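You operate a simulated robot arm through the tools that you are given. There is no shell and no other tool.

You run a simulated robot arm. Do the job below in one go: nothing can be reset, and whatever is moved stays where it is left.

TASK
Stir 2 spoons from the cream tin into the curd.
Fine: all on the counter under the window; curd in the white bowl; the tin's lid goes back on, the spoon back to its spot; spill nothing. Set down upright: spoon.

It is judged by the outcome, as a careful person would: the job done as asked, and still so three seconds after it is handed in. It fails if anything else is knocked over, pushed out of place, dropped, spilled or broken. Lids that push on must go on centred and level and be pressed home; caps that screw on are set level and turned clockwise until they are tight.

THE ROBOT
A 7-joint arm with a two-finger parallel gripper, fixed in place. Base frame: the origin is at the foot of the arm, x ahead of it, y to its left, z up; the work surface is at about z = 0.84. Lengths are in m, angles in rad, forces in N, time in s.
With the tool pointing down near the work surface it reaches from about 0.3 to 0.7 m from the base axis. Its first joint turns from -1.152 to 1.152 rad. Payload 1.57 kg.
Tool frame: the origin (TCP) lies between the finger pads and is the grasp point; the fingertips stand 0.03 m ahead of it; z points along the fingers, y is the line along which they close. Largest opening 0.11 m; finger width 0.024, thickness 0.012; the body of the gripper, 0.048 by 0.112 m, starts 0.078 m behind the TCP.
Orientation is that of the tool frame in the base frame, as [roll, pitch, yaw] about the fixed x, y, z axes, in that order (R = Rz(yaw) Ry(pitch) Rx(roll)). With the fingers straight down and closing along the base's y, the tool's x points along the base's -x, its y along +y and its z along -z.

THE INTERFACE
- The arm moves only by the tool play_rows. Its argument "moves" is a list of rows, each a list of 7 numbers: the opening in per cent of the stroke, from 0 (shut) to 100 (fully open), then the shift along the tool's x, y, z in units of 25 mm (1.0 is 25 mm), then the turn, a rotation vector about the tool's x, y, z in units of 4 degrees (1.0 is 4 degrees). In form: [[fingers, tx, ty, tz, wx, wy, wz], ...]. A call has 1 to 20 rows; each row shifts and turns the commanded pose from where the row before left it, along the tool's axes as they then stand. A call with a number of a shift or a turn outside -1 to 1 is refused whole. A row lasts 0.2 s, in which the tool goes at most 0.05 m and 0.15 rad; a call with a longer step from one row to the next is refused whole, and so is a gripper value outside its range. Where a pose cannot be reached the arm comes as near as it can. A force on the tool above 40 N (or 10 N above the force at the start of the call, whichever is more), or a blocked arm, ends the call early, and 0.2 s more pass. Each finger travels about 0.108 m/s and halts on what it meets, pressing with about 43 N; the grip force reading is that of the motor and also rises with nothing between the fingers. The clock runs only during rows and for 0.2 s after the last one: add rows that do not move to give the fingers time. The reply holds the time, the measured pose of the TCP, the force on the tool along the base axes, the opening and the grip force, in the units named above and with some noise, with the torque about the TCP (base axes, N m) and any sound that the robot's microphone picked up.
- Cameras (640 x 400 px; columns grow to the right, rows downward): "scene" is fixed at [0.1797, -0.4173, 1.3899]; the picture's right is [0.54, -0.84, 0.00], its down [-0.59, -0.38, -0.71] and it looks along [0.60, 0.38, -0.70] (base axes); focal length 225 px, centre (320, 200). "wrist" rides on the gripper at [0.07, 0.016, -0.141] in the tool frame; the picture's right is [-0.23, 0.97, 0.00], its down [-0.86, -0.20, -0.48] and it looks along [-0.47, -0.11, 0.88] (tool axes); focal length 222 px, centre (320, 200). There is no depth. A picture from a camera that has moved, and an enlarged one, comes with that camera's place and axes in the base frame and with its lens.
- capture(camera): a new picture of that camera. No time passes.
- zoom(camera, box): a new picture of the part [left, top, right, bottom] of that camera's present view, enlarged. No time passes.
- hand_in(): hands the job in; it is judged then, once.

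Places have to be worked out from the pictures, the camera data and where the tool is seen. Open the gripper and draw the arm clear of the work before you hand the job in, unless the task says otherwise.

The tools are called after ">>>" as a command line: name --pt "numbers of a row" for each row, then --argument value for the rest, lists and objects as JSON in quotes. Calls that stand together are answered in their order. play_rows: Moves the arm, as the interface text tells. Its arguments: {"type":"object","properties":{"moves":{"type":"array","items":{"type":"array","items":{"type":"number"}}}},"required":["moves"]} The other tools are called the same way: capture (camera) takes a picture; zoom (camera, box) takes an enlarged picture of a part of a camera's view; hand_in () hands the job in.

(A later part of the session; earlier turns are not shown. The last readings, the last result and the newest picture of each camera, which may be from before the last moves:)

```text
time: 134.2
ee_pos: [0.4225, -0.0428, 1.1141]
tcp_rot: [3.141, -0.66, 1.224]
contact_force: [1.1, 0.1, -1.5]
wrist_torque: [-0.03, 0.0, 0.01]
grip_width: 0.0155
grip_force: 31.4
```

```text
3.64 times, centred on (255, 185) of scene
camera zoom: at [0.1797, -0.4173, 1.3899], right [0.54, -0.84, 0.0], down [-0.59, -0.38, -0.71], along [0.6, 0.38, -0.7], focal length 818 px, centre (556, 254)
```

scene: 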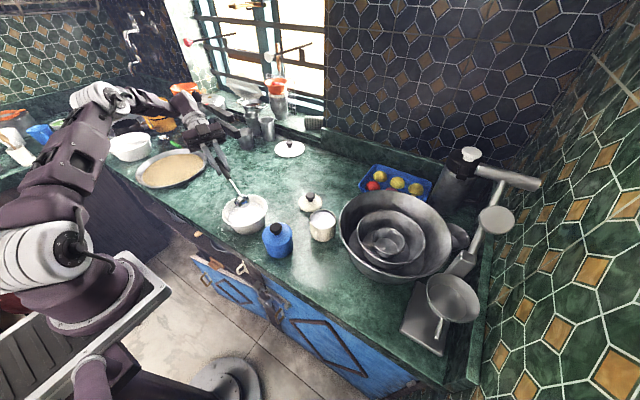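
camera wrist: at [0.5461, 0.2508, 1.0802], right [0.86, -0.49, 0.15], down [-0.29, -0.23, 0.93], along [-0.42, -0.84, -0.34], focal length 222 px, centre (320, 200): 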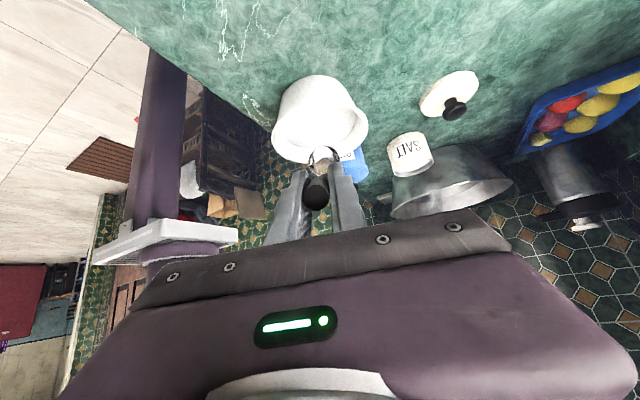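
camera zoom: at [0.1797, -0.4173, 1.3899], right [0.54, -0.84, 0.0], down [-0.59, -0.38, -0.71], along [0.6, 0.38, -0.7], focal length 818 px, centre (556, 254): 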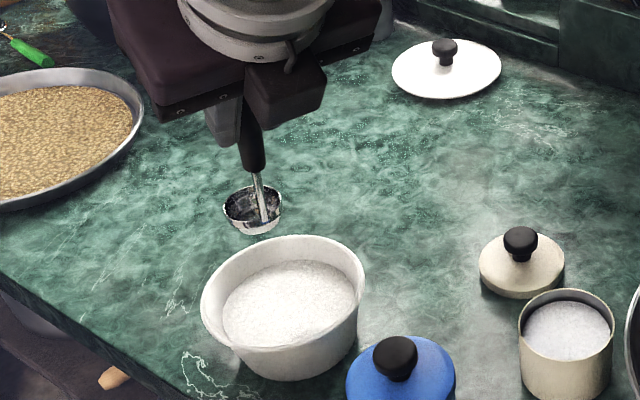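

The ladle is empty and level. I carry it over to its spot, keeping height, and turn it about the vertical back to its original heading (yaw 1.85).

>>> play_rows --pt "0 0.246 0.242 0.192 0 0 0" --pt "0 0.493 0.483 0.385 0 0 0" --pt "0 0.616 0.604 0.481 0 0 0" --pt "0 0.616 0.604 0.481 0 0 0" --pt "0 0.616 0.604 0.481 0 0 0" --pt "0 0.616 0.604 0.481 0 0 0" --pt "0 0.616 0.604 0.481 0 0 0" --pt "0 0.493 0.483 0.385 0 0 0" --pt "0 0.246 0.242 0.192 0 0 0" --pt "0 0 0 0 0.69 0 -0.883" --pt "0 0 0 0 0.69 0 -0.883" --pt "0 0 0 0 0.69 0 -0.883" --pt "0 0 0 0 0.69 0 -0.883" --pt "0 0 0 0 0.69 0 -0.883" --pt "0 0 0 0 0.69 0 -0.883" --pt "0 0 0 0 0.69 0 -0.883" --pt "0 0 0 0 0.69 0 -0.883" --pt "0 0 0 0 0 0 0"

>>> capture --camera "scene"

>>> zoom --camera "wrist" --box '[240, 100, 400, 240]'

```text
time: 138.0
ee_pos: [0.5775, 0.0566, 1.1133]
tcp_rot: [-3.139, -0.661, 1.847]
contact_force: [-0.5, -0.7, -0.9]
wrist_torque: [-0.03, 0.0, -0.01]
grip_width: 0.0154
grip_force: 31.0
```

```text
taken
```

scene: 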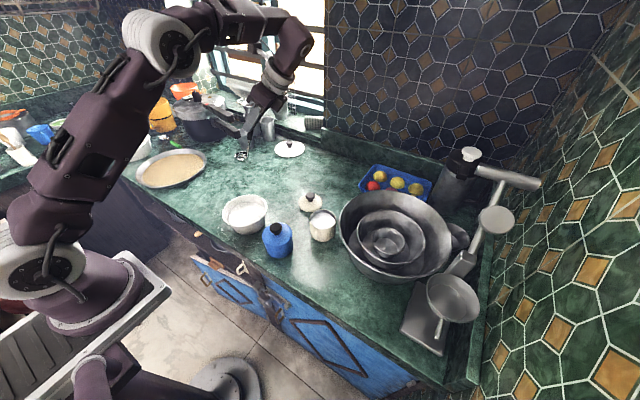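

```text
2.86 times, centred on (320, 170) of wrist
camera zoom: at [0.6022, 0.0289, 1.2667], right [0.99, 0.1, -0.14], down [0.07, -0.99, -0.15], along [-0.15, 0.13, -0.98], focal length 635 px, centre (320, 286)
```

zoom: 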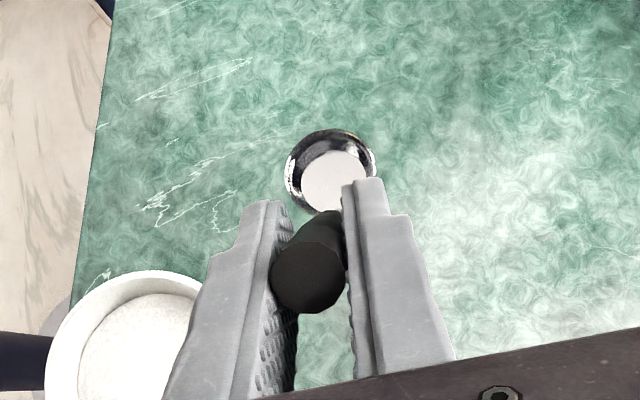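

The spoon sits in the grip exactly as when picked up, and the pose matches the recorded one to within 2 mm. I lower it to about 1 cm above the counter.

>>> play_rows --pt "0 -0.353 -0.017 0.358 0 0 0" --pt "0 -0.6155 0 0.788 0 0 0" --pt "0 -0.6155 0 0.788 0 0 0" --pt "0 -0.6155 0 0.788 0 0 0" --pt "0 -0.492 0 0.63 0 0 0" --pt "0 -0.308 0 0.394 0 0 0" --pt "0 -0.123 0 0.158 0 0 0" --pt "0 0 0 0 0 0 0"

>>> zoom --camera "scene" --box '[235, 145, 285, 200]'

>>> zoom --camera "wrist" --box '[240, 100, 400, 240]'

```text
time: 139.8
ee_pos: [0.5765, 0.0531, 0.9871]
tcp_rot: [-3.139, -0.661, 1.846]
contact_force: [-0.1, -0.1, 0.0]
wrist_torque: [-0.07, -0.02, 0.01]
grip_width: 0.0154
grip_force: 31.1
```

```text
7.27 times, centred on (260, 172) of scene
camera zoom: at [0.1797, -0.4173, 1.3899], right [0.54, -0.84, 0.0], down [-0.59, -0.38, -0.71], along [0.6, 0.38, -0.7], focal length 1635 px, centre (756, 400)
```

zoom: 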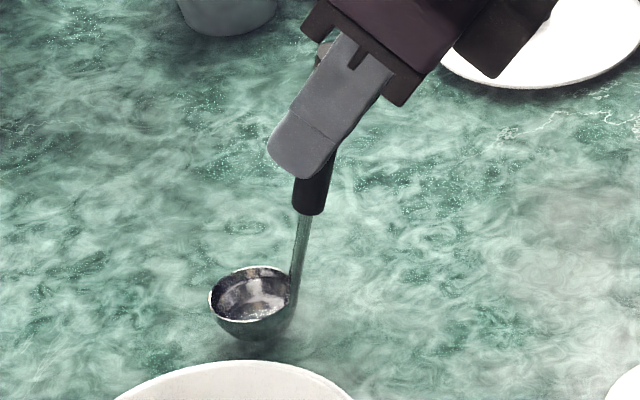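

```text
2.86 times, centred on (320, 170) of wrist
camera zoom: at [0.6024, 0.0271, 1.1407], right [0.99, 0.09, -0.14], down [0.07, -0.99, -0.15], along [-0.15, 0.13, -0.98], focal length 635 px, centre (320, 286)
```

zoom: 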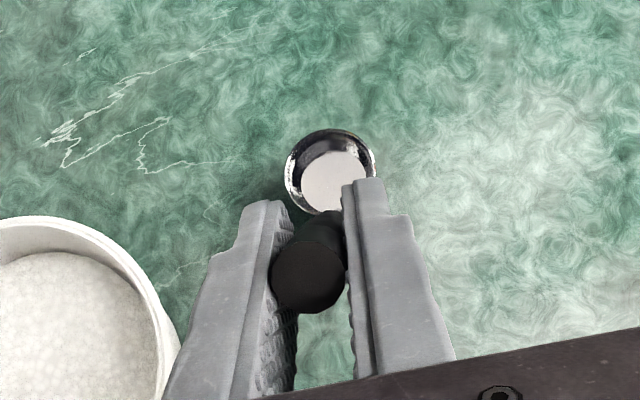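

About 1 cm above the counter, aligned with the original spot to within 2 mm. I lower in 2 mm steps and watch the force.

>>> play_rows --pt "0 -0.049 0 0.063 0 0 0" --pt "0 -0.049 0 0.063 0 0 0" --pt "0 -0.049 0 0.063 0 0 0" --pt "0 -0.049 0 0.063 0 0 0" --pt "0 0 0 0 0 0 0"

>>> zoom --camera "scene" --box '[235, 145, 285, 200]'

```text
time: 141.0
ee_pos: [0.5771, 0.0536, 0.9803]
tcp_rot: [-3.137, -0.66, 1.847]
contact_force: [-0.2, -0.2, -0.6]
wrist_torque: [-0.04, -0.02, -0.02]
grip_width: 0.0155
grip_force: 31.5
```

```text
7.27 times, centred on (260, 172) of scene
camera zoom: at [0.1797, -0.4173, 1.3899], right [0.54, -0.84, 0.0], down [-0.59, -0.38, -0.71], along [0.6, 0.38, -0.7], focal length 1635 px, centre (756, 400)
```

zoom: 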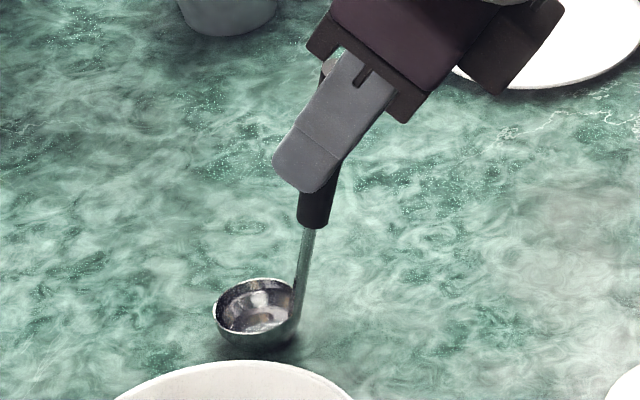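

The picture nearly coincides with the original one. I continue in 1 mm steps until contact shows in the force.

>>> play_rows --pt "0 -0.025 0 0.032 0 0 0" --pt "0 0 0 0 0 0 0"

>>> zoom --camera "scene" --box '[235, 145, 285, 200]'

```text
time: 141.6
ee_pos: [0.5775, 0.0537, 0.9796]
tcp_rot: [-3.138, -0.659, 1.846]
contact_force: [0.7, -2.6, 7.1]
wrist_torque: [0.05, 0.14, 0.06]
grip_width: 0.0154
grip_force: 31.3
```

```text
7.27 times, centred on (260, 172) of scene
camera zoom: at [0.1796, -0.4174, 1.3899], right [0.54, -0.84, 0.0], down [-0.59, -0.38, -0.71], along [0.6, 0.38, -0.7], focal length 1635 px, centre (756, 400)
```

zoom: 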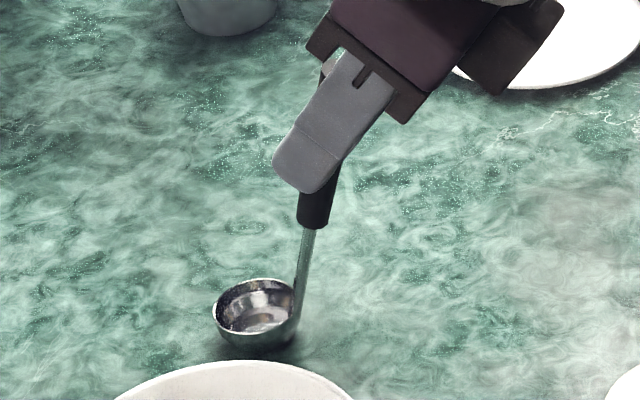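

Contact is reached (7 N) with the ladle flat on its spot. I relieve half a millimetre and open the fingers gradually.

>>> play_rows --pt "0 0.01 0 -0.013 0 0 0" --pt "0 0 0 0 0 0 0" --pt "14 0 0 0 0 0 0" --pt "17 0 0 0 0 0 0" --pt "20 0 0 0 0 0 0" --pt "25 0 0 0 0 0 0" --pt "30 0 0 0 0 0 0" --pt "30 0 0 0 0 0 0"

>>> zoom --camera "scene" --box '[235, 145, 285, 200]'

>>> zoom --camera "wrist" --box '[240, 100, 400, 240]'

```text
time: 143.4
ee_pos: [0.578, 0.0533, 0.9801]
tcp_rot: [-3.139, -0.66, 1.847]
contact_force: [0.1, 0.8, -0.1]
wrist_torque: [0.02, 0.0, -0.01]
grip_width: 0.033
grip_force: 0.1
```

```text
7.27 times, centred on (260, 172) of scene
camera zoom: at [0.1797, -0.4173, 1.3899], right [0.54, -0.84, 0.0], down [-0.59, -0.38, -0.71], along [0.6, 0.38, -0.7], focal length 1635 px, centre (756, 400)
```

zoom: 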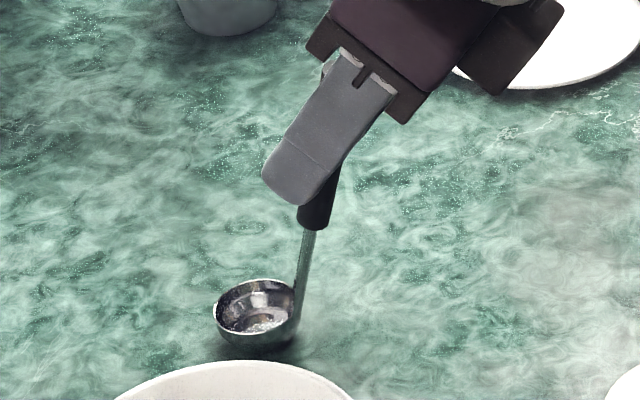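

```text
2.86 times, centred on (320, 170) of wrist
camera zoom: at [0.6023, 0.0265, 1.1329], right [0.99, 0.09, -0.14], down [0.07, -0.99, -0.15], along [-0.15, 0.13, -0.98], focal length 635 px, centre (320, 286)
```

zoom: 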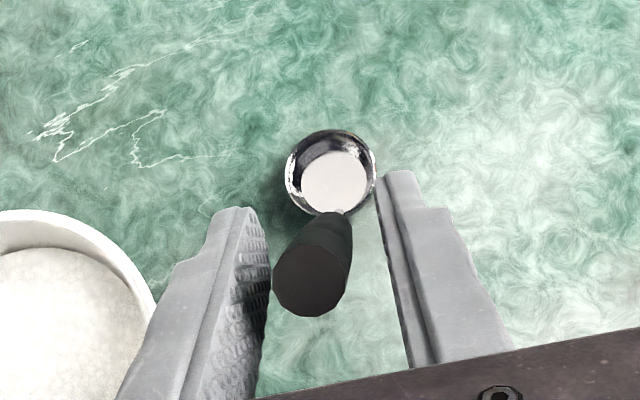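

The spoon stands upright by itself on its spot. I open wider and withdraw straight back along the finger axis.

>>> play_rows --pt "45 0 0 0 0 0 0" --pt "60 0 0 0 0 0 0" --pt "60 0 0 -0.3 0 0 0" --pt "60 0 0 -0.7 0 0 0" --pt "60 0 0 -1 0 0 0" --pt "60 0 0 -1 0 0 0" --pt "60 0 0 -1 0 0 0" --pt "60 0 0 -1 0 0 0" --pt "60 0 0 -1 0 0 0" --pt "60 0 0 0 0 0 0"

>>> zoom --camera "scene" --box '[235, 145, 285, 200]'

>>> capture --camera "scene"

```text
time: 145.6
ee_pos: [0.6009, -0.0339, 1.0981]
tcp_rot: [-3.14, -0.659, 1.845]
contact_force: [-0.3, -0.2, 0.5]
wrist_torque: [0.02, -0.04, -0.02]
grip_width: 0.0661
grip_force: 0.0
```

```text
7.27 times, centred on (260, 172) of scene
camera zoom: at [0.1797, -0.4173, 1.3899], right [0.54, -0.84, 0.0], down [-0.59, -0.38, -0.71], along [0.6, 0.38, -0.7], focal length 1635 px, centre (756, 400)
```

zoom: 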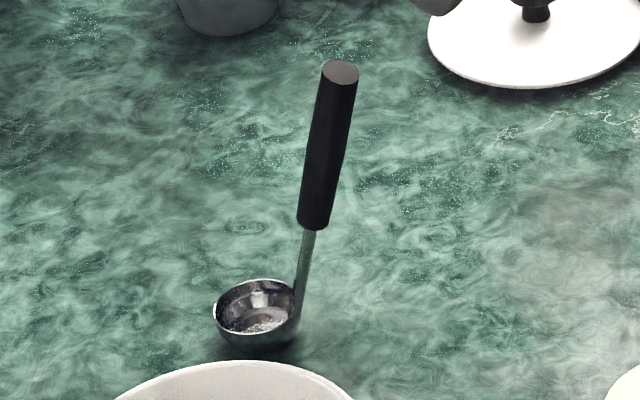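

```text
taken
```

scene: 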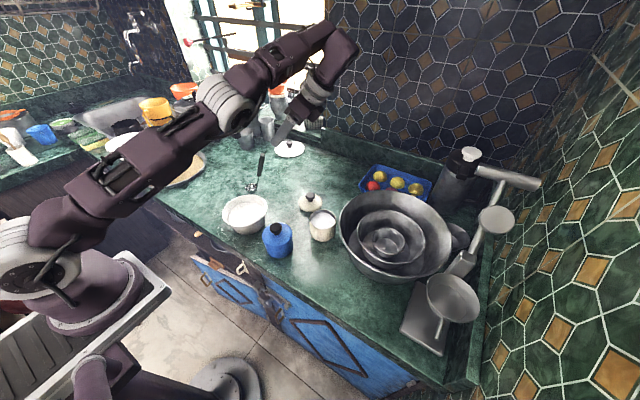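

The spoon stands exactly as in the first picture. Now for the lid: I bring the tool back to straight down with yaw 90° and move above the lid at (0.6185, -0.0985).

>>> play_rows --pt "60 0 0 0 0 -0.944 0" --pt "60 0 0 0 0 -0.944 0" --pt "60 0 0 0 0 -0.944 0" --pt "60 0 0 0 0 -0.944 0" --pt "60 0 0 0 0 -0.944 0" --pt "60 0 0 0 0 -0.944 0" --pt "60 0 0 0 0 -0.944 0" --pt "60 0 0 0 0 -0.944 0" --pt "60 0 0 0 0 -0.944 0" --pt "60 0 0 0 0 -0.944 0" --pt "60 0 0 0 0 0 0.98" --pt "60 0 0 0 0 0 0.98" --pt "60 0 0 0 0 0 0.98" --pt "60 0 0 0 0 0 0.98" --pt "60 -0.86 0.233 0 0 0 0" --pt "60 -0.86 0.233 0 0 0 0" --pt "60 -0.86 0.233 0 0 0 0" --pt "60 0 0 0 0 0 0"

>>> capture --camera "wrist"

>>> zoom --camera "wrist" --box '[270, 80, 390, 220]'

```text
time: 149.4
ee_pos: [0.6207, -0.0997, 1.0973]
tcp_rot: [-3.138, -0.001, 1.576]
contact_force: [0.3, 0.2, 0.0]
wrist_torque: [0.03, 0.0, 0.03]
grip_width: 0.0661
grip_force: 0.0
```

```text
taken
camera wrist: at [0.6379, -0.0316, 1.2378], right [0.97, -0.22, 0.0], down [-0.19, -0.86, 0.48], along [-0.11, -0.47, -0.88], focal length 222 px, centre (320, 200)
```

wrist: 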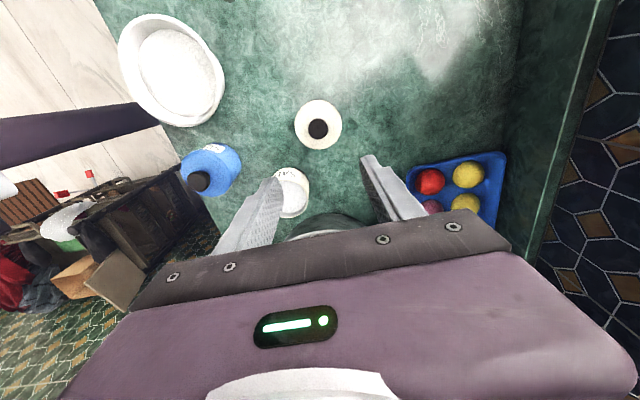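

```text
2.86 times, centred on (330, 150) of wrist
camera zoom: at [0.6379, -0.0316, 1.2378], right [0.97, -0.22, 0.0], down [-0.19, -0.86, 0.48], along [-0.11, -0.47, -0.88], focal length 635 px, centre (291, 343)
```

zoom: 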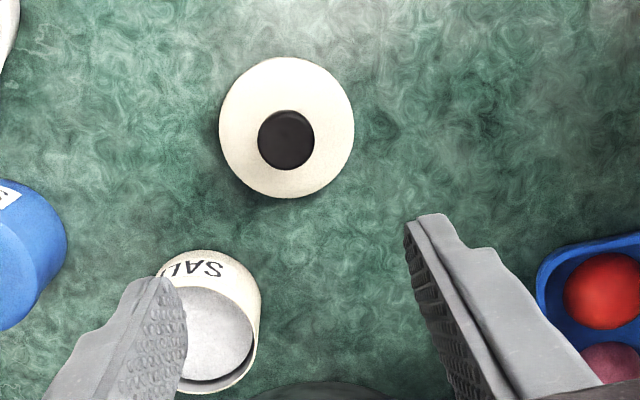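

The knob is at (0.619, -0.098) and the tool is within 2 mm above it. I trim the small orientation and position offsets and descend to just above the knob.

>>> play_rows --pt "60 0.05 -0.06 0 -0.045 0 0.07" --pt "60 0 0 1 0 0 0" --pt "60 0 0 1 0 0 0" --pt "60 0 0 1 0 0 0" --pt "60 0 0 1 0 0 0" --pt "60 0 0 1 0 0 0" --pt "60 0 0 1 0 0 0" --pt "60 0 0 0.6 0 0 0" --pt "60 0 0 0 0 0 0"

>>> zoom --camera "wrist" --box '[250, 100, 390, 240]'

>>> zoom --camera "scene" --box '[270, 150, 370, 230]'

```text
time: 151.4
ee_pos: [0.6176, -0.0977, 0.9344]
tcp_rot: [-3.141, 0.0, 1.57]
contact_force: [0.0, -0.5, 0.5]
wrist_torque: [0.0, 0.0, 0.01]
grip_width: 0.066
grip_force: 0.0
```

```text
2.86 times, centred on (320, 170) of wrist
camera zoom: at [0.6353, -0.0291, 1.0731], right [0.97, -0.23, 0.0], down [-0.2, -0.86, 0.48], along [-0.11, -0.47, -0.88], focal length 635 px, centre (320, 286)
```

zoom: 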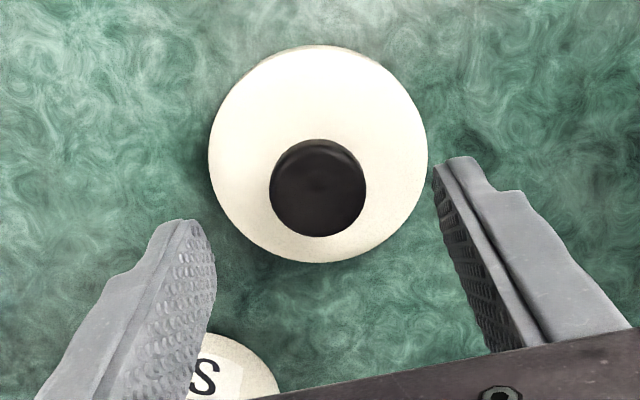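

```text
5.00 times, centred on (320, 190) of scene
camera zoom: at [0.1797, -0.4173, 1.3899], right [0.54, -0.84, 0.0], down [-0.59, -0.38, -0.71], along [0.6, 0.38, -0.7], focal length 1124 px, centre (320, 250)
```

zoom: 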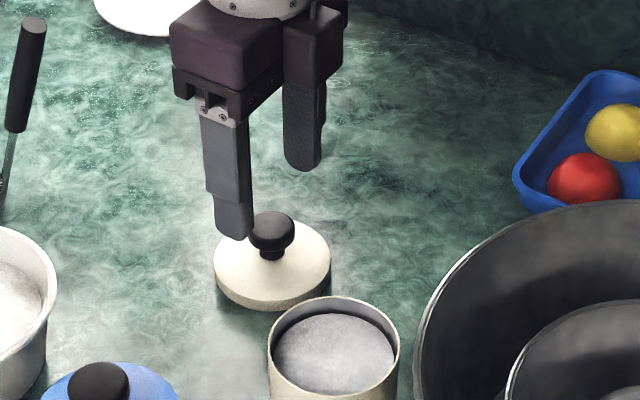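

The knob is centred within about 1 mm. I shift 1 mm, descend to the same grip height on the knob as before, and close.

>>> play_rows --pt "60 0 -0.04 0.64 0 0 0" --pt "60 0 0 0.64 0 0 0" --pt "60 0 0 0.62 0 0 0" --pt "60 0 0 0 0 0 0" --pt "45 0 0 0 0 0 0" --pt "35 0 0 0 0 0 0" --pt "30 0 0 0 0 0 0" --pt "20 0 0 0 0 0 0" --pt "0 0 0 0 0 0 0" --pt "0 0 0 0 0 0 0" --pt "0 0 0 0 0 0 0"

>>> zoom --camera "scene" --box '[270, 150, 370, 230]'

>>> zoom --camera "wrist" --box '[250, 100, 390, 240]'

```text
time: 153.8
ee_pos: [0.6182, -0.0991, 0.8846]
tcp_rot: [3.139, 0.001, 1.573]
contact_force: [5.2, -1.1, 28.2]
wrist_torque: [-0.04, -0.08, 0.0]
grip_width: 0.0301
grip_force: 39.6
```

```text
5.00 times, centred on (320, 190) of scene
camera zoom: at [0.1793, -0.4172, 1.39], right [0.54, -0.84, 0.0], down [-0.59, -0.38, -0.71], along [0.6, 0.38, -0.7], focal length 1124 px, centre (320, 250)
```

zoom: 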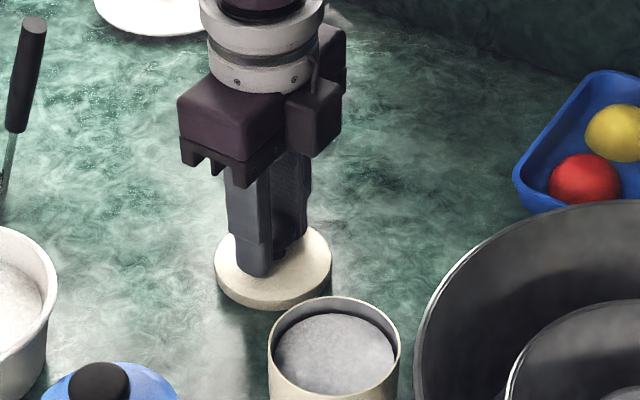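

```text
2.86 times, centred on (320, 170) of wrist
camera zoom: at [0.6346, -0.0292, 1.0249], right [0.97, -0.23, 0.0], down [-0.2, -0.85, 0.48], along [-0.11, -0.47, -0.88], focal length 635 px, centre (320, 286)
```

zoom: 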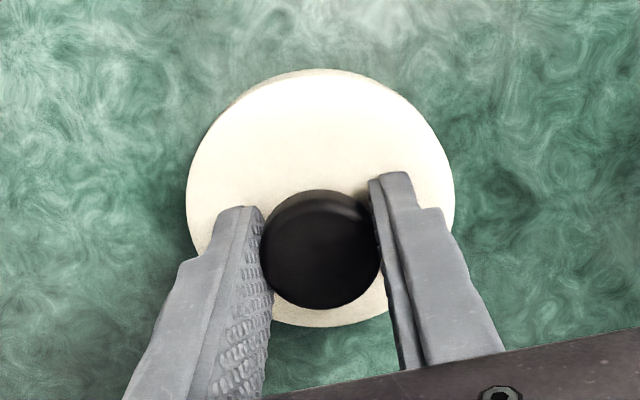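

The knob is gripped (0.030 m) with the lid pressed lightly onto the counter (28 N). I lift gently and check that the lid comes up level.

>>> play_rows --pt "0 0 0 -0.1 0 0 0" --pt "0 0 0 -0.2 0 0 0" --pt "0 0 0 -0.4 0 0 0" --pt "0 0 0 -0.8 0 0 0" --pt "0 0 0 -0.5 0 0 0" --pt "0 0 0 0 0 0 0"

>>> zoom --camera "scene" --box '[270, 150, 370, 230]'

>>> zoom --camera "wrist" --box '[250, 100, 390, 240]'

```text
time: 155.2
ee_pos: [0.6183, -0.0977, 0.9352]
tcp_rot: [3.141, -0.001, 1.571]
contact_force: [-0.1, 1.2, -0.1]
wrist_torque: [-0.02, 0.0, 0.01]
grip_width: 0.0298
grip_force: 39.1
```

```text
5.00 times, centred on (320, 190) of scene
camera zoom: at [0.1797, -0.4173, 1.3899], right [0.54, -0.84, 0.0], down [-0.59, -0.38, -0.71], along [0.6, 0.38, -0.7], focal length 1124 px, centre (320, 250)
```

zoom: 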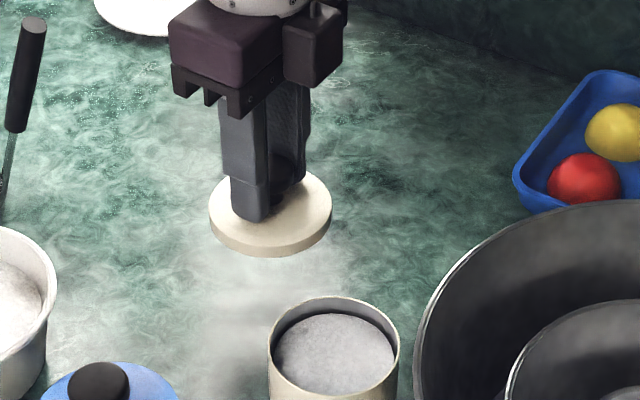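

```text
2.86 times, centred on (320, 170) of wrist
camera zoom: at [0.6341, -0.0296, 1.0754], right [0.97, -0.23, 0.0], down [-0.2, -0.85, 0.48], along [-0.11, -0.47, -0.88], focal length 635 px, centre (320, 286)
```

zoom: 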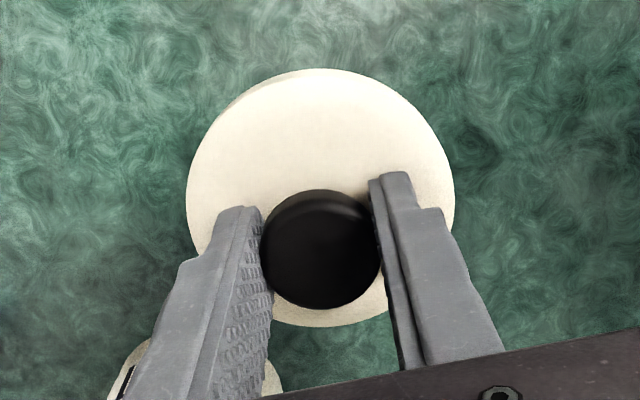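

The lid hangs level. I rise 5 cm and move back by exactly the displacement used before (-0.0805, -0.0975), which should bring it centred over the tin.

>>> play_rows --pt "0 0 0 -0.6 0 0 0" --pt "0 0 0 -0.8 0 0 0" --pt "0 0 0 -0.6 0 0 0" --pt "0 -0.5 -0.42 0 0 0 0" --pt "0 -0.8 -0.7 0 0 0 0" --pt "0 -0.9 -0.7 0 0 0 0" --pt "0 -0.9 -0.7 0 0 0 0" --pt "0 -0.8 -0.7 0 0 0 0" --pt "0 0 0 0 0 0 0" --pt "0 0 0 0 0 0 0"

>>> zoom --camera "scene" --box '[290, 170, 360, 250]'

>>> zoom --camera "wrist" --box '[250, 100, 390, 240]'

```text
time: 157.4
ee_pos: [0.537, -0.1948, 0.9859]
tcp_rot: [3.141, 0.0, 1.571]
contact_force: [-0.1, 0.7, -0.6]
wrist_torque: [-0.03, 0.0, 0.03]
grip_width: 0.0299
grip_force: 39.8
```

```text
5.00 times, centred on (325, 210) of scene
camera zoom: at [0.1797, -0.4173, 1.3899], right [0.54, -0.84, 0.0], down [-0.59, -0.38, -0.71], along [0.6, 0.38, -0.7], focal length 1124 px, centre (295, 150)
```

zoom: 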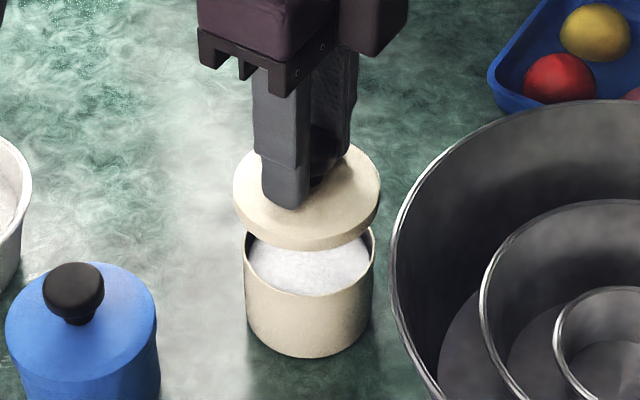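

```text
2.86 times, centred on (320, 170) of wrist
camera zoom: at [0.5539, -0.1266, 1.1258], right [0.97, -0.23, 0.0], down [-0.2, -0.85, 0.48], along [-0.11, -0.47, -0.88], focal length 635 px, centre (320, 286)
```

zoom: 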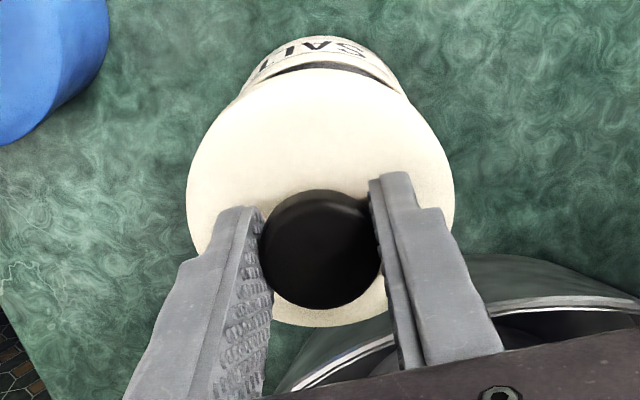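

The lid is over the tin; comparing outlines in both views it needs about 1 mm in +x and 1.5 mm in -y. I correct that and lower to just above the rim.

>>> play_rows --pt "0 -0.06 0.035 0 0 0 0" --pt "0 0 0 0.4 0 0 0" --pt "0 0 0 0.5 0 0 0" --pt "0 0 0 0.2 0 0 0" --pt "0 0 0 0 0 0 0" --pt "0 0 0 0 0 0 0"

>>> zoom --camera "scene" --box '[300, 190, 345, 245]'

>>> zoom --camera "wrist" --box '[250, 100, 390, 240]'

```text
time: 158.8
ee_pos: [0.5388, -0.1976, 0.9574]
tcp_rot: [-3.141, -0.001, 1.573]
contact_force: [-0.3, 0.0, -0.2]
wrist_torque: [0.02, -0.03, -0.02]
grip_width: 0.0299
grip_force: 39.3
```

```text
7.27 times, centred on (322, 218) of scene
camera zoom: at [0.1797, -0.4173, 1.3899], right [0.54, -0.84, 0.0], down [-0.59, -0.38, -0.71], along [0.6, 0.38, -0.7], focal length 1635 px, centre (302, 73)
```

zoom: 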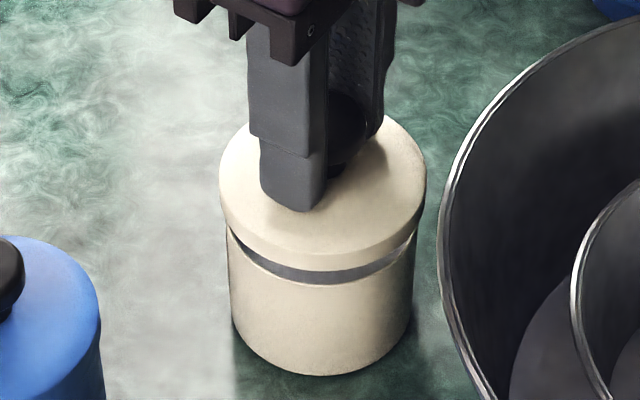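

```text
2.86 times, centred on (320, 170) of wrist
camera zoom: at [0.5543, -0.1284, 1.0979], right [0.97, -0.23, 0.0], down [-0.2, -0.86, 0.48], along [-0.11, -0.47, -0.88], focal length 635 px, centre (320, 286)
```

zoom: 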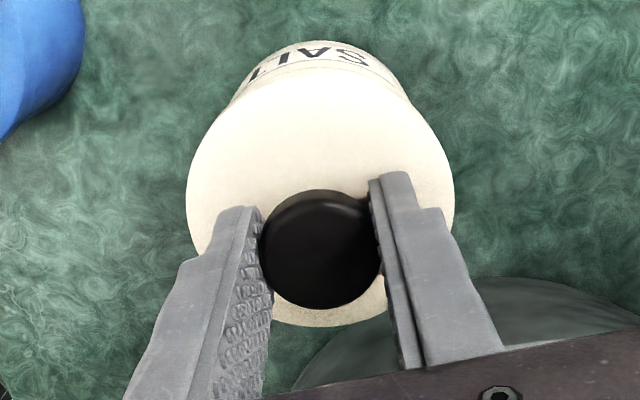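

Left–right the lid is centred to within a fraction of a millimetre. I zoom closely to judge the front–back alignment at the gap before engaging.

>>> zoom --camera "scene" --box '[305, 205, 340, 240]'

>>> zoom --camera "wrist" --box '[285, 95, 365, 165]'

```text
11.43 times, centred on (322, 222) of scene
camera zoom: at [0.1797, -0.4173, 1.3899], right [0.54, -0.84, 0.0], down [-0.59, -0.38, -0.71], along [0.6, 0.38, -0.7], focal length 2570 px, centre (291, -57)
```

zoom: 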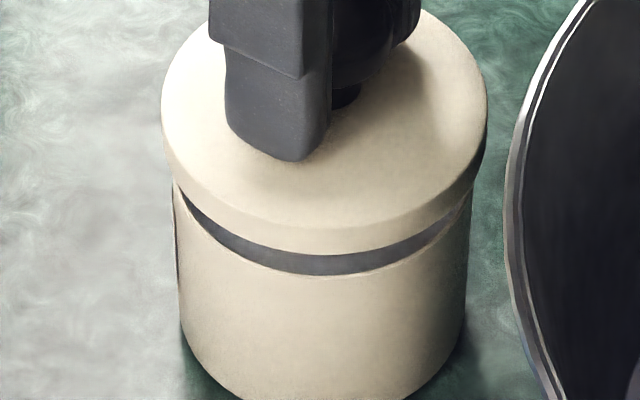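

```text
5.71 times, centred on (325, 130) of wrist
camera zoom: at [0.5543, -0.1284, 1.0979], right [0.97, -0.23, 0.0], down [-0.2, -0.86, 0.48], along [-0.11, -0.47, -0.88], focal length 1269 px, centre (291, 600)
```

zoom: 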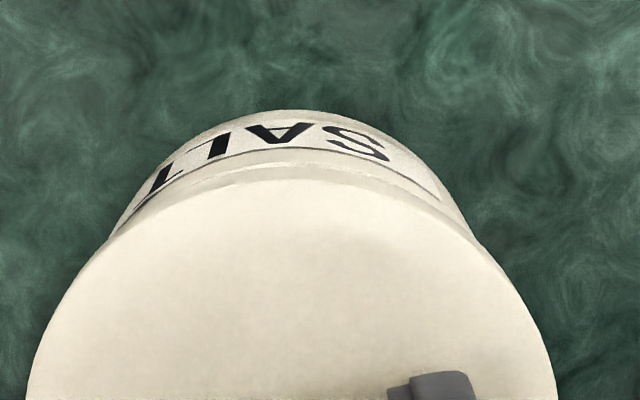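

Both views together suggest the lid is within about 1 mm of centred; I trim +0.7 mm in x and +0.5 mm in y, then lower in small steps and watch the forces as it meets the rim.

>>> play_rows --pt "0 0.02 0.028 0 0 0 0" --pt "0 0 0 0.15 0 0 0" --pt "0 0 0 0.15 0 0 0" --pt "0 0 0 0.1 0 0 0" --pt "0 0 0 0 0 0 0"

>>> zoom --camera "scene" --box '[305, 205, 340, 240]'

```text
time: 160.0
ee_pos: [0.5374, -0.1968, 0.9475]
tcp_rot: [3.141, 0.0, 1.571]
contact_force: [-0.4, 0.4, -0.4]
wrist_torque: [0.03, 0.02, -0.04]
grip_width: 0.0299
grip_force: 39.5
```

```text
11.43 times, centred on (322, 222) of scene
camera zoom: at [0.1797, -0.4173, 1.3899], right [0.54, -0.84, 0.0], down [-0.59, -0.38, -0.71], along [0.6, 0.38, -0.7], focal length 2570 px, centre (291, -57)
```

zoom: 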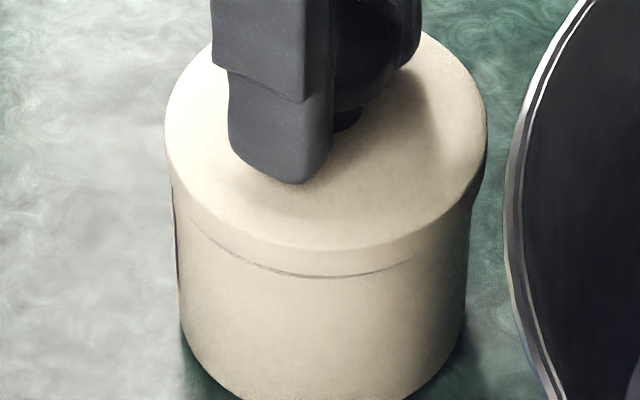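

The lid is now at rim level, about 0.6 mm too far to the right in the picture. I nudge it +0.7 mm in y and lower in 1.5 mm steps.

>>> play_rows --pt "0 0.028 -0.008 0 0 0 0" --pt "0 0 0 0.06 0 0 0" --pt "0 0 0 0.06 0 0 0" --pt "0 0 0 0 0 0 0"

>>> zoom --camera "scene" --box '[305, 205, 340, 240]'

```text
time: 161.0
ee_pos: [0.5392, -0.195, 0.9456]
tcp_rot: [3.141, 0.002, 1.57]
contact_force: [0.3, 0.5, 0.0]
wrist_torque: [0.03, 0.04, 0.01]
grip_width: 0.0298
grip_force: 39.3
```

```text
11.43 times, centred on (322, 222) of scene
camera zoom: at [0.1797, -0.4173, 1.3899], right [0.54, -0.84, 0.0], down [-0.59, -0.38, -0.71], along [0.6, 0.38, -0.7], focal length 2570 px, centre (291, -57)
```

zoom: 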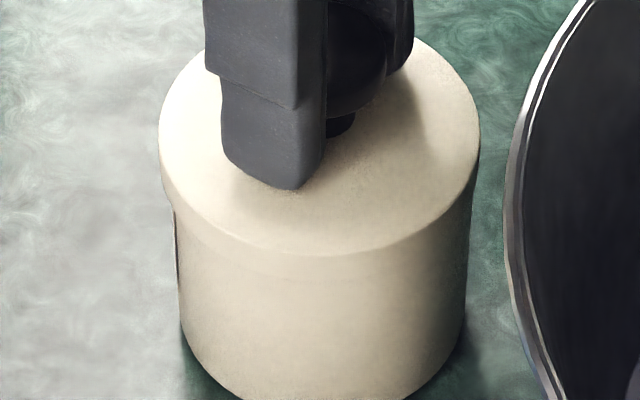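

The lid shifted more than commanded (about 1.6 mm in the picture), so there may be some settling. I hold still for a moment and look again.

>>> play_rows --pt "0 0 0 0 0 0 0" --pt "0 0 0 0 0 0 0" --pt "0 0 0 0 0 0 0"

>>> zoom --camera "scene" --box '[305, 205, 340, 240]'

>>> zoom --camera "wrist" --box '[285, 95, 365, 165]'

```text
time: 161.8
ee_pos: [0.5389, -0.1942, 0.9457]
tcp_rot: [3.141, 0.001, 1.572]
contact_force: [-0.3, 0.6, -0.1]
wrist_torque: [0.01, -0.01, -0.02]
grip_width: 0.0301
grip_force: 39.5
```

```text
11.43 times, centred on (322, 222) of scene
camera zoom: at [0.1797, -0.4173, 1.3899], right [0.54, -0.84, 0.0], down [-0.59, -0.38, -0.71], along [0.6, 0.38, -0.7], focal length 2570 px, centre (291, -57)
```

zoom: 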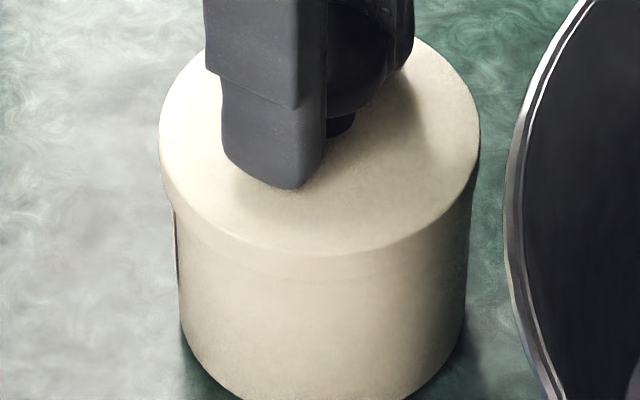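

```text
5.71 times, centred on (325, 130) of wrist
camera zoom: at [0.5552, -0.1265, 1.0857], right [0.97, -0.23, 0.0], down [-0.2, -0.86, 0.48], along [-0.11, -0.47, -0.88], focal length 1269 px, centre (291, 600)
```

zoom: 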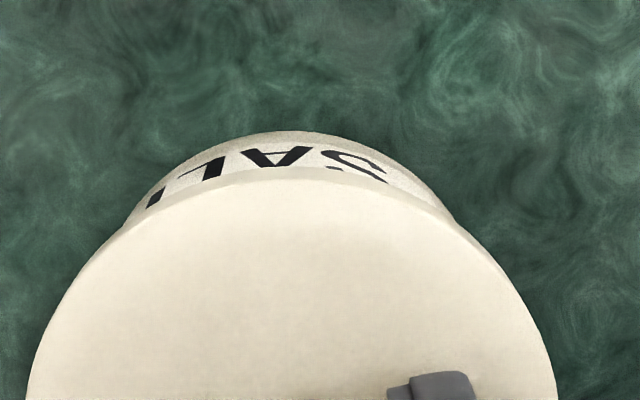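

The lid is steady but now about 0.7 mm too far in +y. I make a small correction (+0.6 mm x, -0.7 mm y) and check again at this height.

>>> play_rows --pt "0 -0.024 0.02 0 0 0 0" --pt "0 0 0 0 0 0 0" --pt "0 0 0 0 0 0 0"

>>> zoom --camera "scene" --box '[305, 205, 340, 240]'

>>> zoom --camera "wrist" --box '[285, 95, 365, 165]'

```text
time: 162.6
ee_pos: [0.5382, -0.1947, 0.9442]
tcp_rot: [3.141, -0.001, 1.569]
contact_force: [0.6, 0.1, -0.7]
wrist_torque: [-0.02, 0.0, -0.05]
grip_width: 0.0299
grip_force: 39.3
```

```text
11.43 times, centred on (322, 222) of scene
camera zoom: at [0.1797, -0.4173, 1.3899], right [0.54, -0.84, 0.0], down [-0.59, -0.38, -0.71], along [0.6, 0.38, -0.7], focal length 2570 px, centre (291, -57)
```

zoom: 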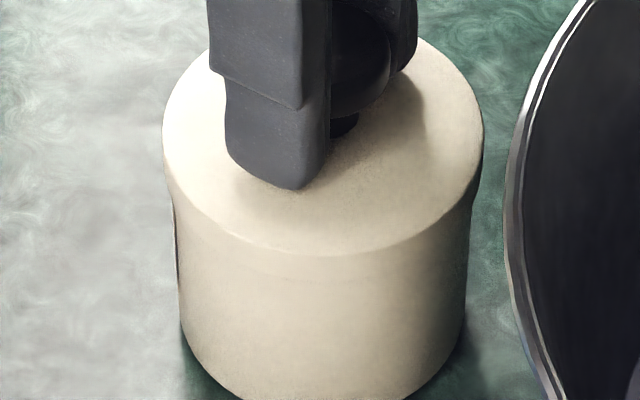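

```text
5.71 times, centred on (325, 130) of wrist
camera zoom: at [0.5557, -0.1272, 1.0855], right [0.97, -0.23, 0.0], down [-0.2, -0.86, 0.48], along [-0.11, -0.47, -0.88], focal length 1269 px, centre (291, 600)
```

zoom: 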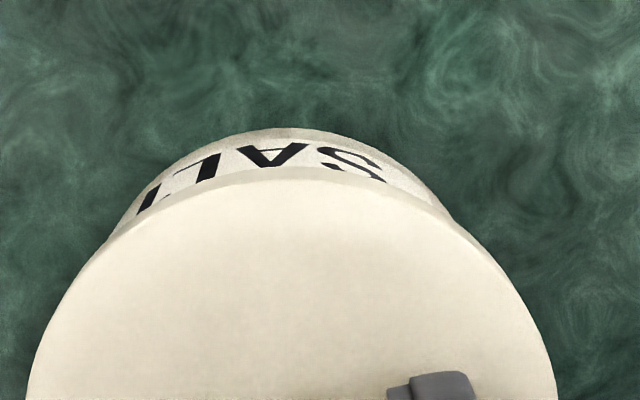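

Now the lid is centred in the fixed view (323.5 vs 323.3 px expected) and within 0.3 mm in y by the wrist view. I lower it 3 mm over the rim and check forces.

>>> play_rows --pt "0 0 0 0.06 0 0 0" --pt "0 0 0 0.06 0 0 0" --pt "0 0 0 0 0 0 0"

>>> zoom --camera "scene" --box '[305, 205, 340, 240]'

```text
time: 163.4
ee_pos: [0.5391, -0.1955, 0.9438]
tcp_rot: [-3.141, 0.0, 1.572]
contact_force: [-1.0, -0.1, 0.0]
wrist_torque: [-0.02, -0.01, -0.01]
grip_width: 0.03
grip_force: 38.9
```

```text
11.43 times, centred on (322, 222) of scene
camera zoom: at [0.1797, -0.4173, 1.3899], right [0.54, -0.84, 0.0], down [-0.59, -0.38, -0.71], along [0.6, 0.38, -0.7], focal length 2570 px, centre (291, -57)
```

zoom: 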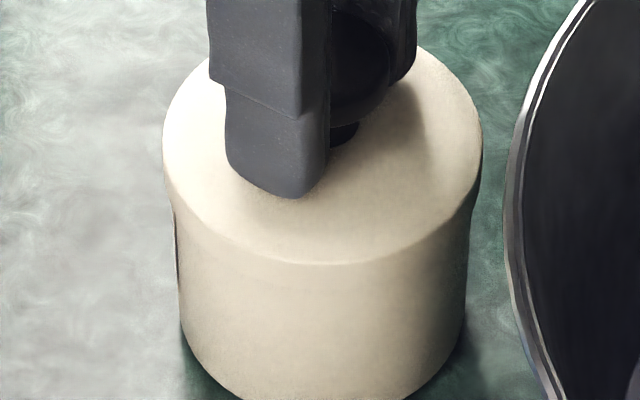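

The lid slides over the rim with no side force. I lower another 3 mm.

>>> play_rows --pt "0 0 0 0.06 0 0 0" --pt "0 0 0 0.06 0 0 0" --pt "0 0 0 0 0 0 0"

>>> zoom --camera "scene" --box '[305, 205, 340, 240]'

```text
time: 164.2
ee_pos: [0.54, -0.1972, 0.9378]
tcp_rot: [3.141, -0.001, 1.571]
contact_force: [-0.8, 0.7, 0.1]
wrist_torque: [0.03, 0.01, -0.03]
grip_width: 0.0299
grip_force: 39.0
```

```text
11.43 times, centred on (322, 222) of scene
camera zoom: at [0.1797, -0.4173, 1.3899], right [0.54, -0.84, 0.0], down [-0.59, -0.38, -0.71], along [0.6, 0.38, -0.7], focal length 2570 px, centre (291, -57)
```

zoom: 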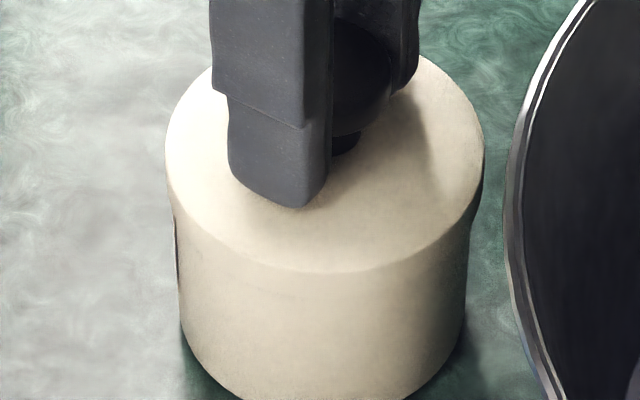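

The lid is 2 mm above its original seated height and centred to about 0.5 mm. I press on in 1 mm steps, watching for the seat and snap.

>>> play_rows --pt "0 0.008 -0.004 0.05 0 0 0" --pt "0 0 0 0.04 0 0 0" --pt "0 0 0 0 0 0 0"

>>> zoom --camera "scene" --box '[305, 205, 340, 240]'

```text
time: 165.2
ee_pos: [0.5383, -0.1959, 0.9387]
tcp_rot: [3.141, 0.0, 1.571]
contact_force: [-5.7, 3.7, 9.9]
wrist_torque: [0.13, 0.13, 0.09]
grip_width: 0.0298
grip_force: 39.1
heard: snap
stopped in row 3: the force on the tool passed its limit at 41 N (the readings are from after the stop); the commanded pose is now the measured one
```

```text
11.43 times, centred on (322, 222) of scene
camera zoom: at [0.1794, -0.4172, 1.39], right [0.54, -0.84, 0.0], down [-0.59, -0.38, -0.71], along [0.6, 0.38, -0.7], focal length 2570 px, centre (291, -57)
```

zoom: 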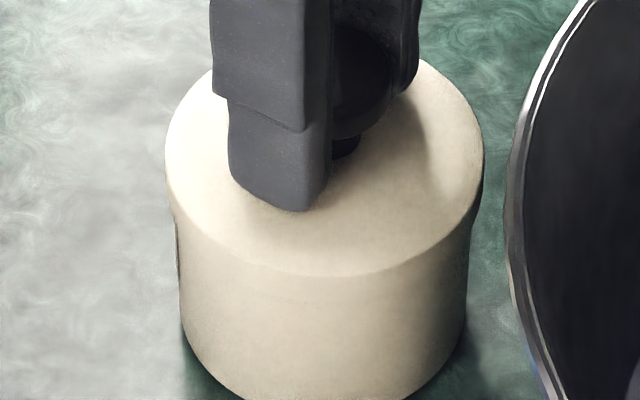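

A snap was heard as the force peaked at 41 N: the lid has pressed home. I open the fingers and rise a little to see how it sits.

>>> play_rows --pt "0 0 0 0 0 0 0" --pt "28 0 0 0 0 0 0" --pt "32 0 0 0 0 0 0" --pt "40 0 0 0 0 0 0" --pt "60 0 0 0 0 0 0" --pt "60 0 0 0 0 0 0" --pt "60 0 0 -0.5 0 0 0" --pt "60 0 0 -1 0 0 0" --pt "60 0 0 -1 0 0 0" --pt "60 0 0 -0.5 0 0 0" --pt "60 0 0 0 0 0 0"

>>> zoom --camera "scene" --box '[295, 200, 350, 250]'

>>> zoom --camera "wrist" --box '[250, 90, 390, 230]'

```text
time: 167.6
ee_pos: [0.5394, -0.1974, 1.0131]
tcp_rot: [-3.14, -0.001, 1.571]
contact_force: [0.0, -0.1, 0.3]
wrist_torque: [0.03, 0.02, 0.0]
grip_width: 0.066
grip_force: 0.1
```

```text
8.00 times, centred on (322, 225) of scene
camera zoom: at [0.1797, -0.4173, 1.3899], right [0.54, -0.84, 0.0], down [-0.59, -0.38, -0.71], along [0.6, 0.38, -0.7], focal length 1799 px, centre (300, 0)
```

zoom: 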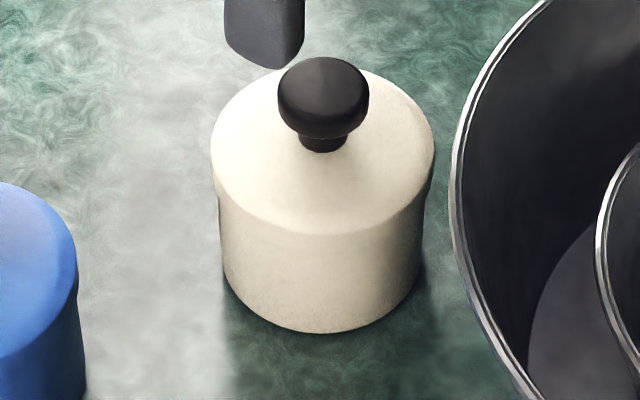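

```text
2.86 times, centred on (320, 160) of wrist
camera zoom: at [0.5566, -0.129, 1.1532], right [0.97, -0.23, 0.0], down [-0.2, -0.85, 0.48], along [-0.11, -0.47, -0.88], focal length 635 px, centre (320, 314)
```

zoom: 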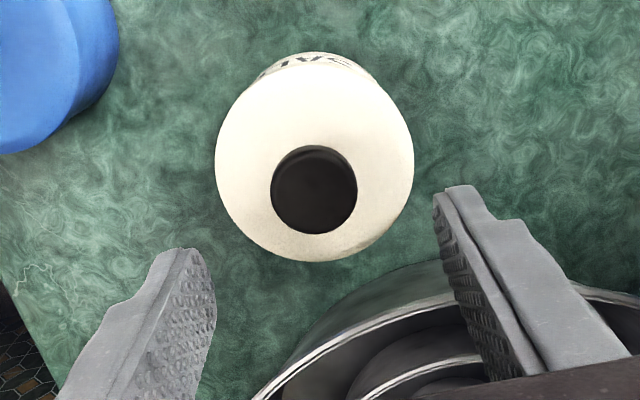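

The lid sits pixel-for-pixel as in the first picture. I zoom on the seam to make sure there is no gap or tilt.

>>> zoom --camera "scene" --box '[305, 205, 340, 240]'

>>> zoom --camera "scene" --box '[200, 140, 360, 270]'

```text
11.43 times, centred on (322, 222) of scene
camera zoom: at [0.1797, -0.4173, 1.3899], right [0.54, -0.84, 0.0], down [-0.59, -0.38, -0.71], along [0.6, 0.38, -0.7], focal length 2570 px, centre (291, -57)
```

zoom: 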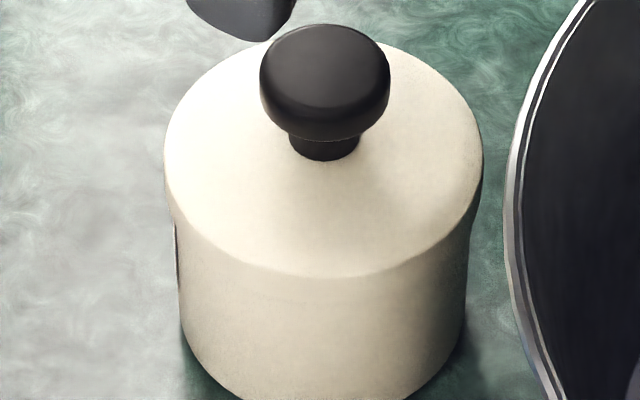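

```text
3.08 times, centred on (280, 205) of scene
camera zoom: at [0.1797, -0.4173, 1.3899], right [0.54, -0.84, 0.0], down [-0.59, -0.38, -0.71], along [0.6, 0.38, -0.7], focal length 692 px, centre (443, 185)
```

zoom: 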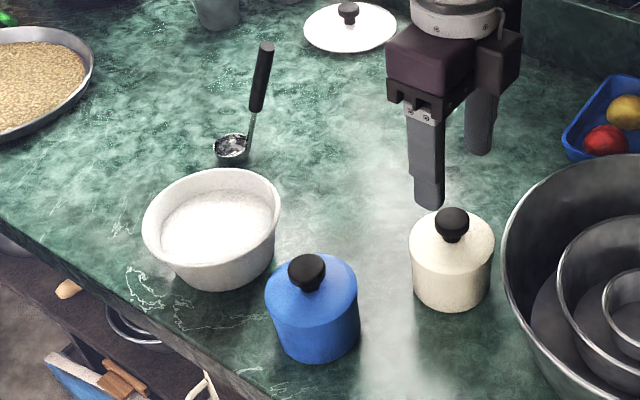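

Everything matches the opening picture: spoon, bowl, tins. To be sure the lid is fully home I give the knob one gentle, centred press with closed fingers.

>>> play_rows --pt "40 0.04 -0.09 0 0 0 0" --pt "15 0 0 0 0 0 0" --pt "0 0 0 0 0 0 0" --pt "0 0 0 0 0 0 0" --pt "0 0 0 0.6 0 0 0" --pt "0 0 0 0.6 0 0 0" --pt "0 0 0 0.3 0 0 0" --pt "0 0 0 0 0 0 0"

>>> zoom --camera "scene" --box '[295, 190, 350, 250]'

>>> zoom --camera "wrist" --box '[250, 90, 390, 230]'

```text
time: 169.3
ee_pos: [0.5376, -0.1969, 0.9749]
tcp_rot: [3.139, -0.001, 1.57]
contact_force: [-0.3, 0.5, 0.5]
wrist_torque: [0.01, 0.01, -0.01]
grip_width: 0.0
grip_force: 21.3
```

```text
6.67 times, centred on (322, 220) of scene
camera zoom: at [0.1797, -0.4173, 1.3899], right [0.54, -0.84, 0.0], down [-0.59, -0.38, -0.71], along [0.6, 0.38, -0.7], focal length 1499 px, centre (303, 67)
```

zoom: 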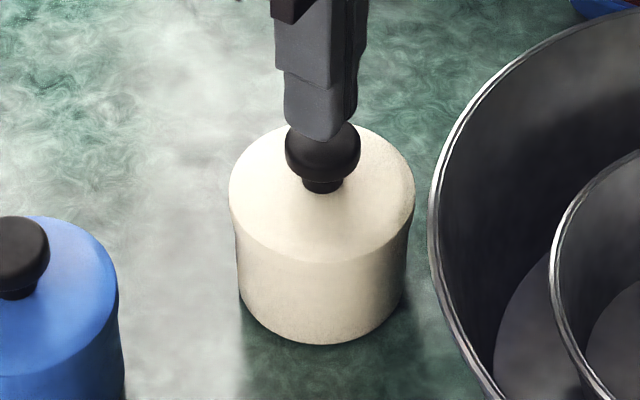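

```text
2.86 times, centred on (320, 160) of wrist
camera zoom: at [0.5534, -0.1278, 1.1149], right [0.97, -0.23, 0.0], down [-0.2, -0.85, 0.48], along [-0.11, -0.47, -0.88], focal length 635 px, centre (320, 314)
```

zoom: 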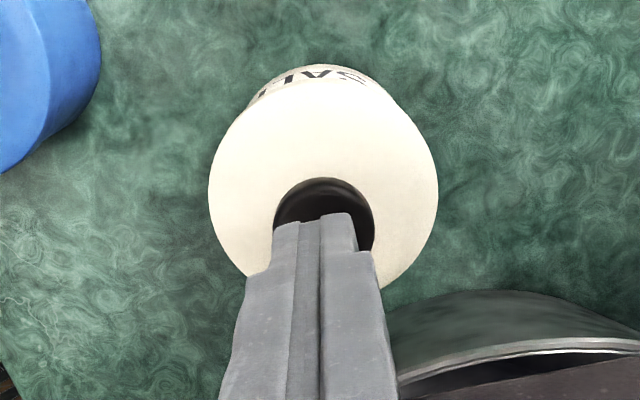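

The closed fingertips are centred just above the knob. I lower carefully until they press on it.

>>> play_rows --pt "0 0 0 0.12 0 0 0" --pt "0 0 0 0.12 0 0 0" --pt "0 0 0 0.06 0 0 0" --pt "0 0 0 0 0 0 0"

```text
time: 170.3
ee_pos: [0.5369, -0.1957, 0.9682]
tcp_rot: [3.141, 0.001, 1.572]
contact_force: [0.2, 1.0, -0.9]
wrist_torque: [0.01, -0.04, 0.02]
grip_width: 0.0
grip_force: 21.2
```

No contact yet at z = 0.968. I go down in 1 mm steps.

>>> play_rows --pt "0 0 0 0.04 0 0 0" --pt "0 0 0 0.04 0 0 0" --pt "0 0 0 0 0 0 0"

```text
time: 171.2
ee_pos: [0.5367, -0.1953, 0.9662]
tcp_rot: [-3.141, 0.001, 1.57]
contact_force: [0.2, 0.1, 0.7]
wrist_torque: [0.02, -0.01, -0.01]
grip_width: 0.0
grip_force: 21.9
```

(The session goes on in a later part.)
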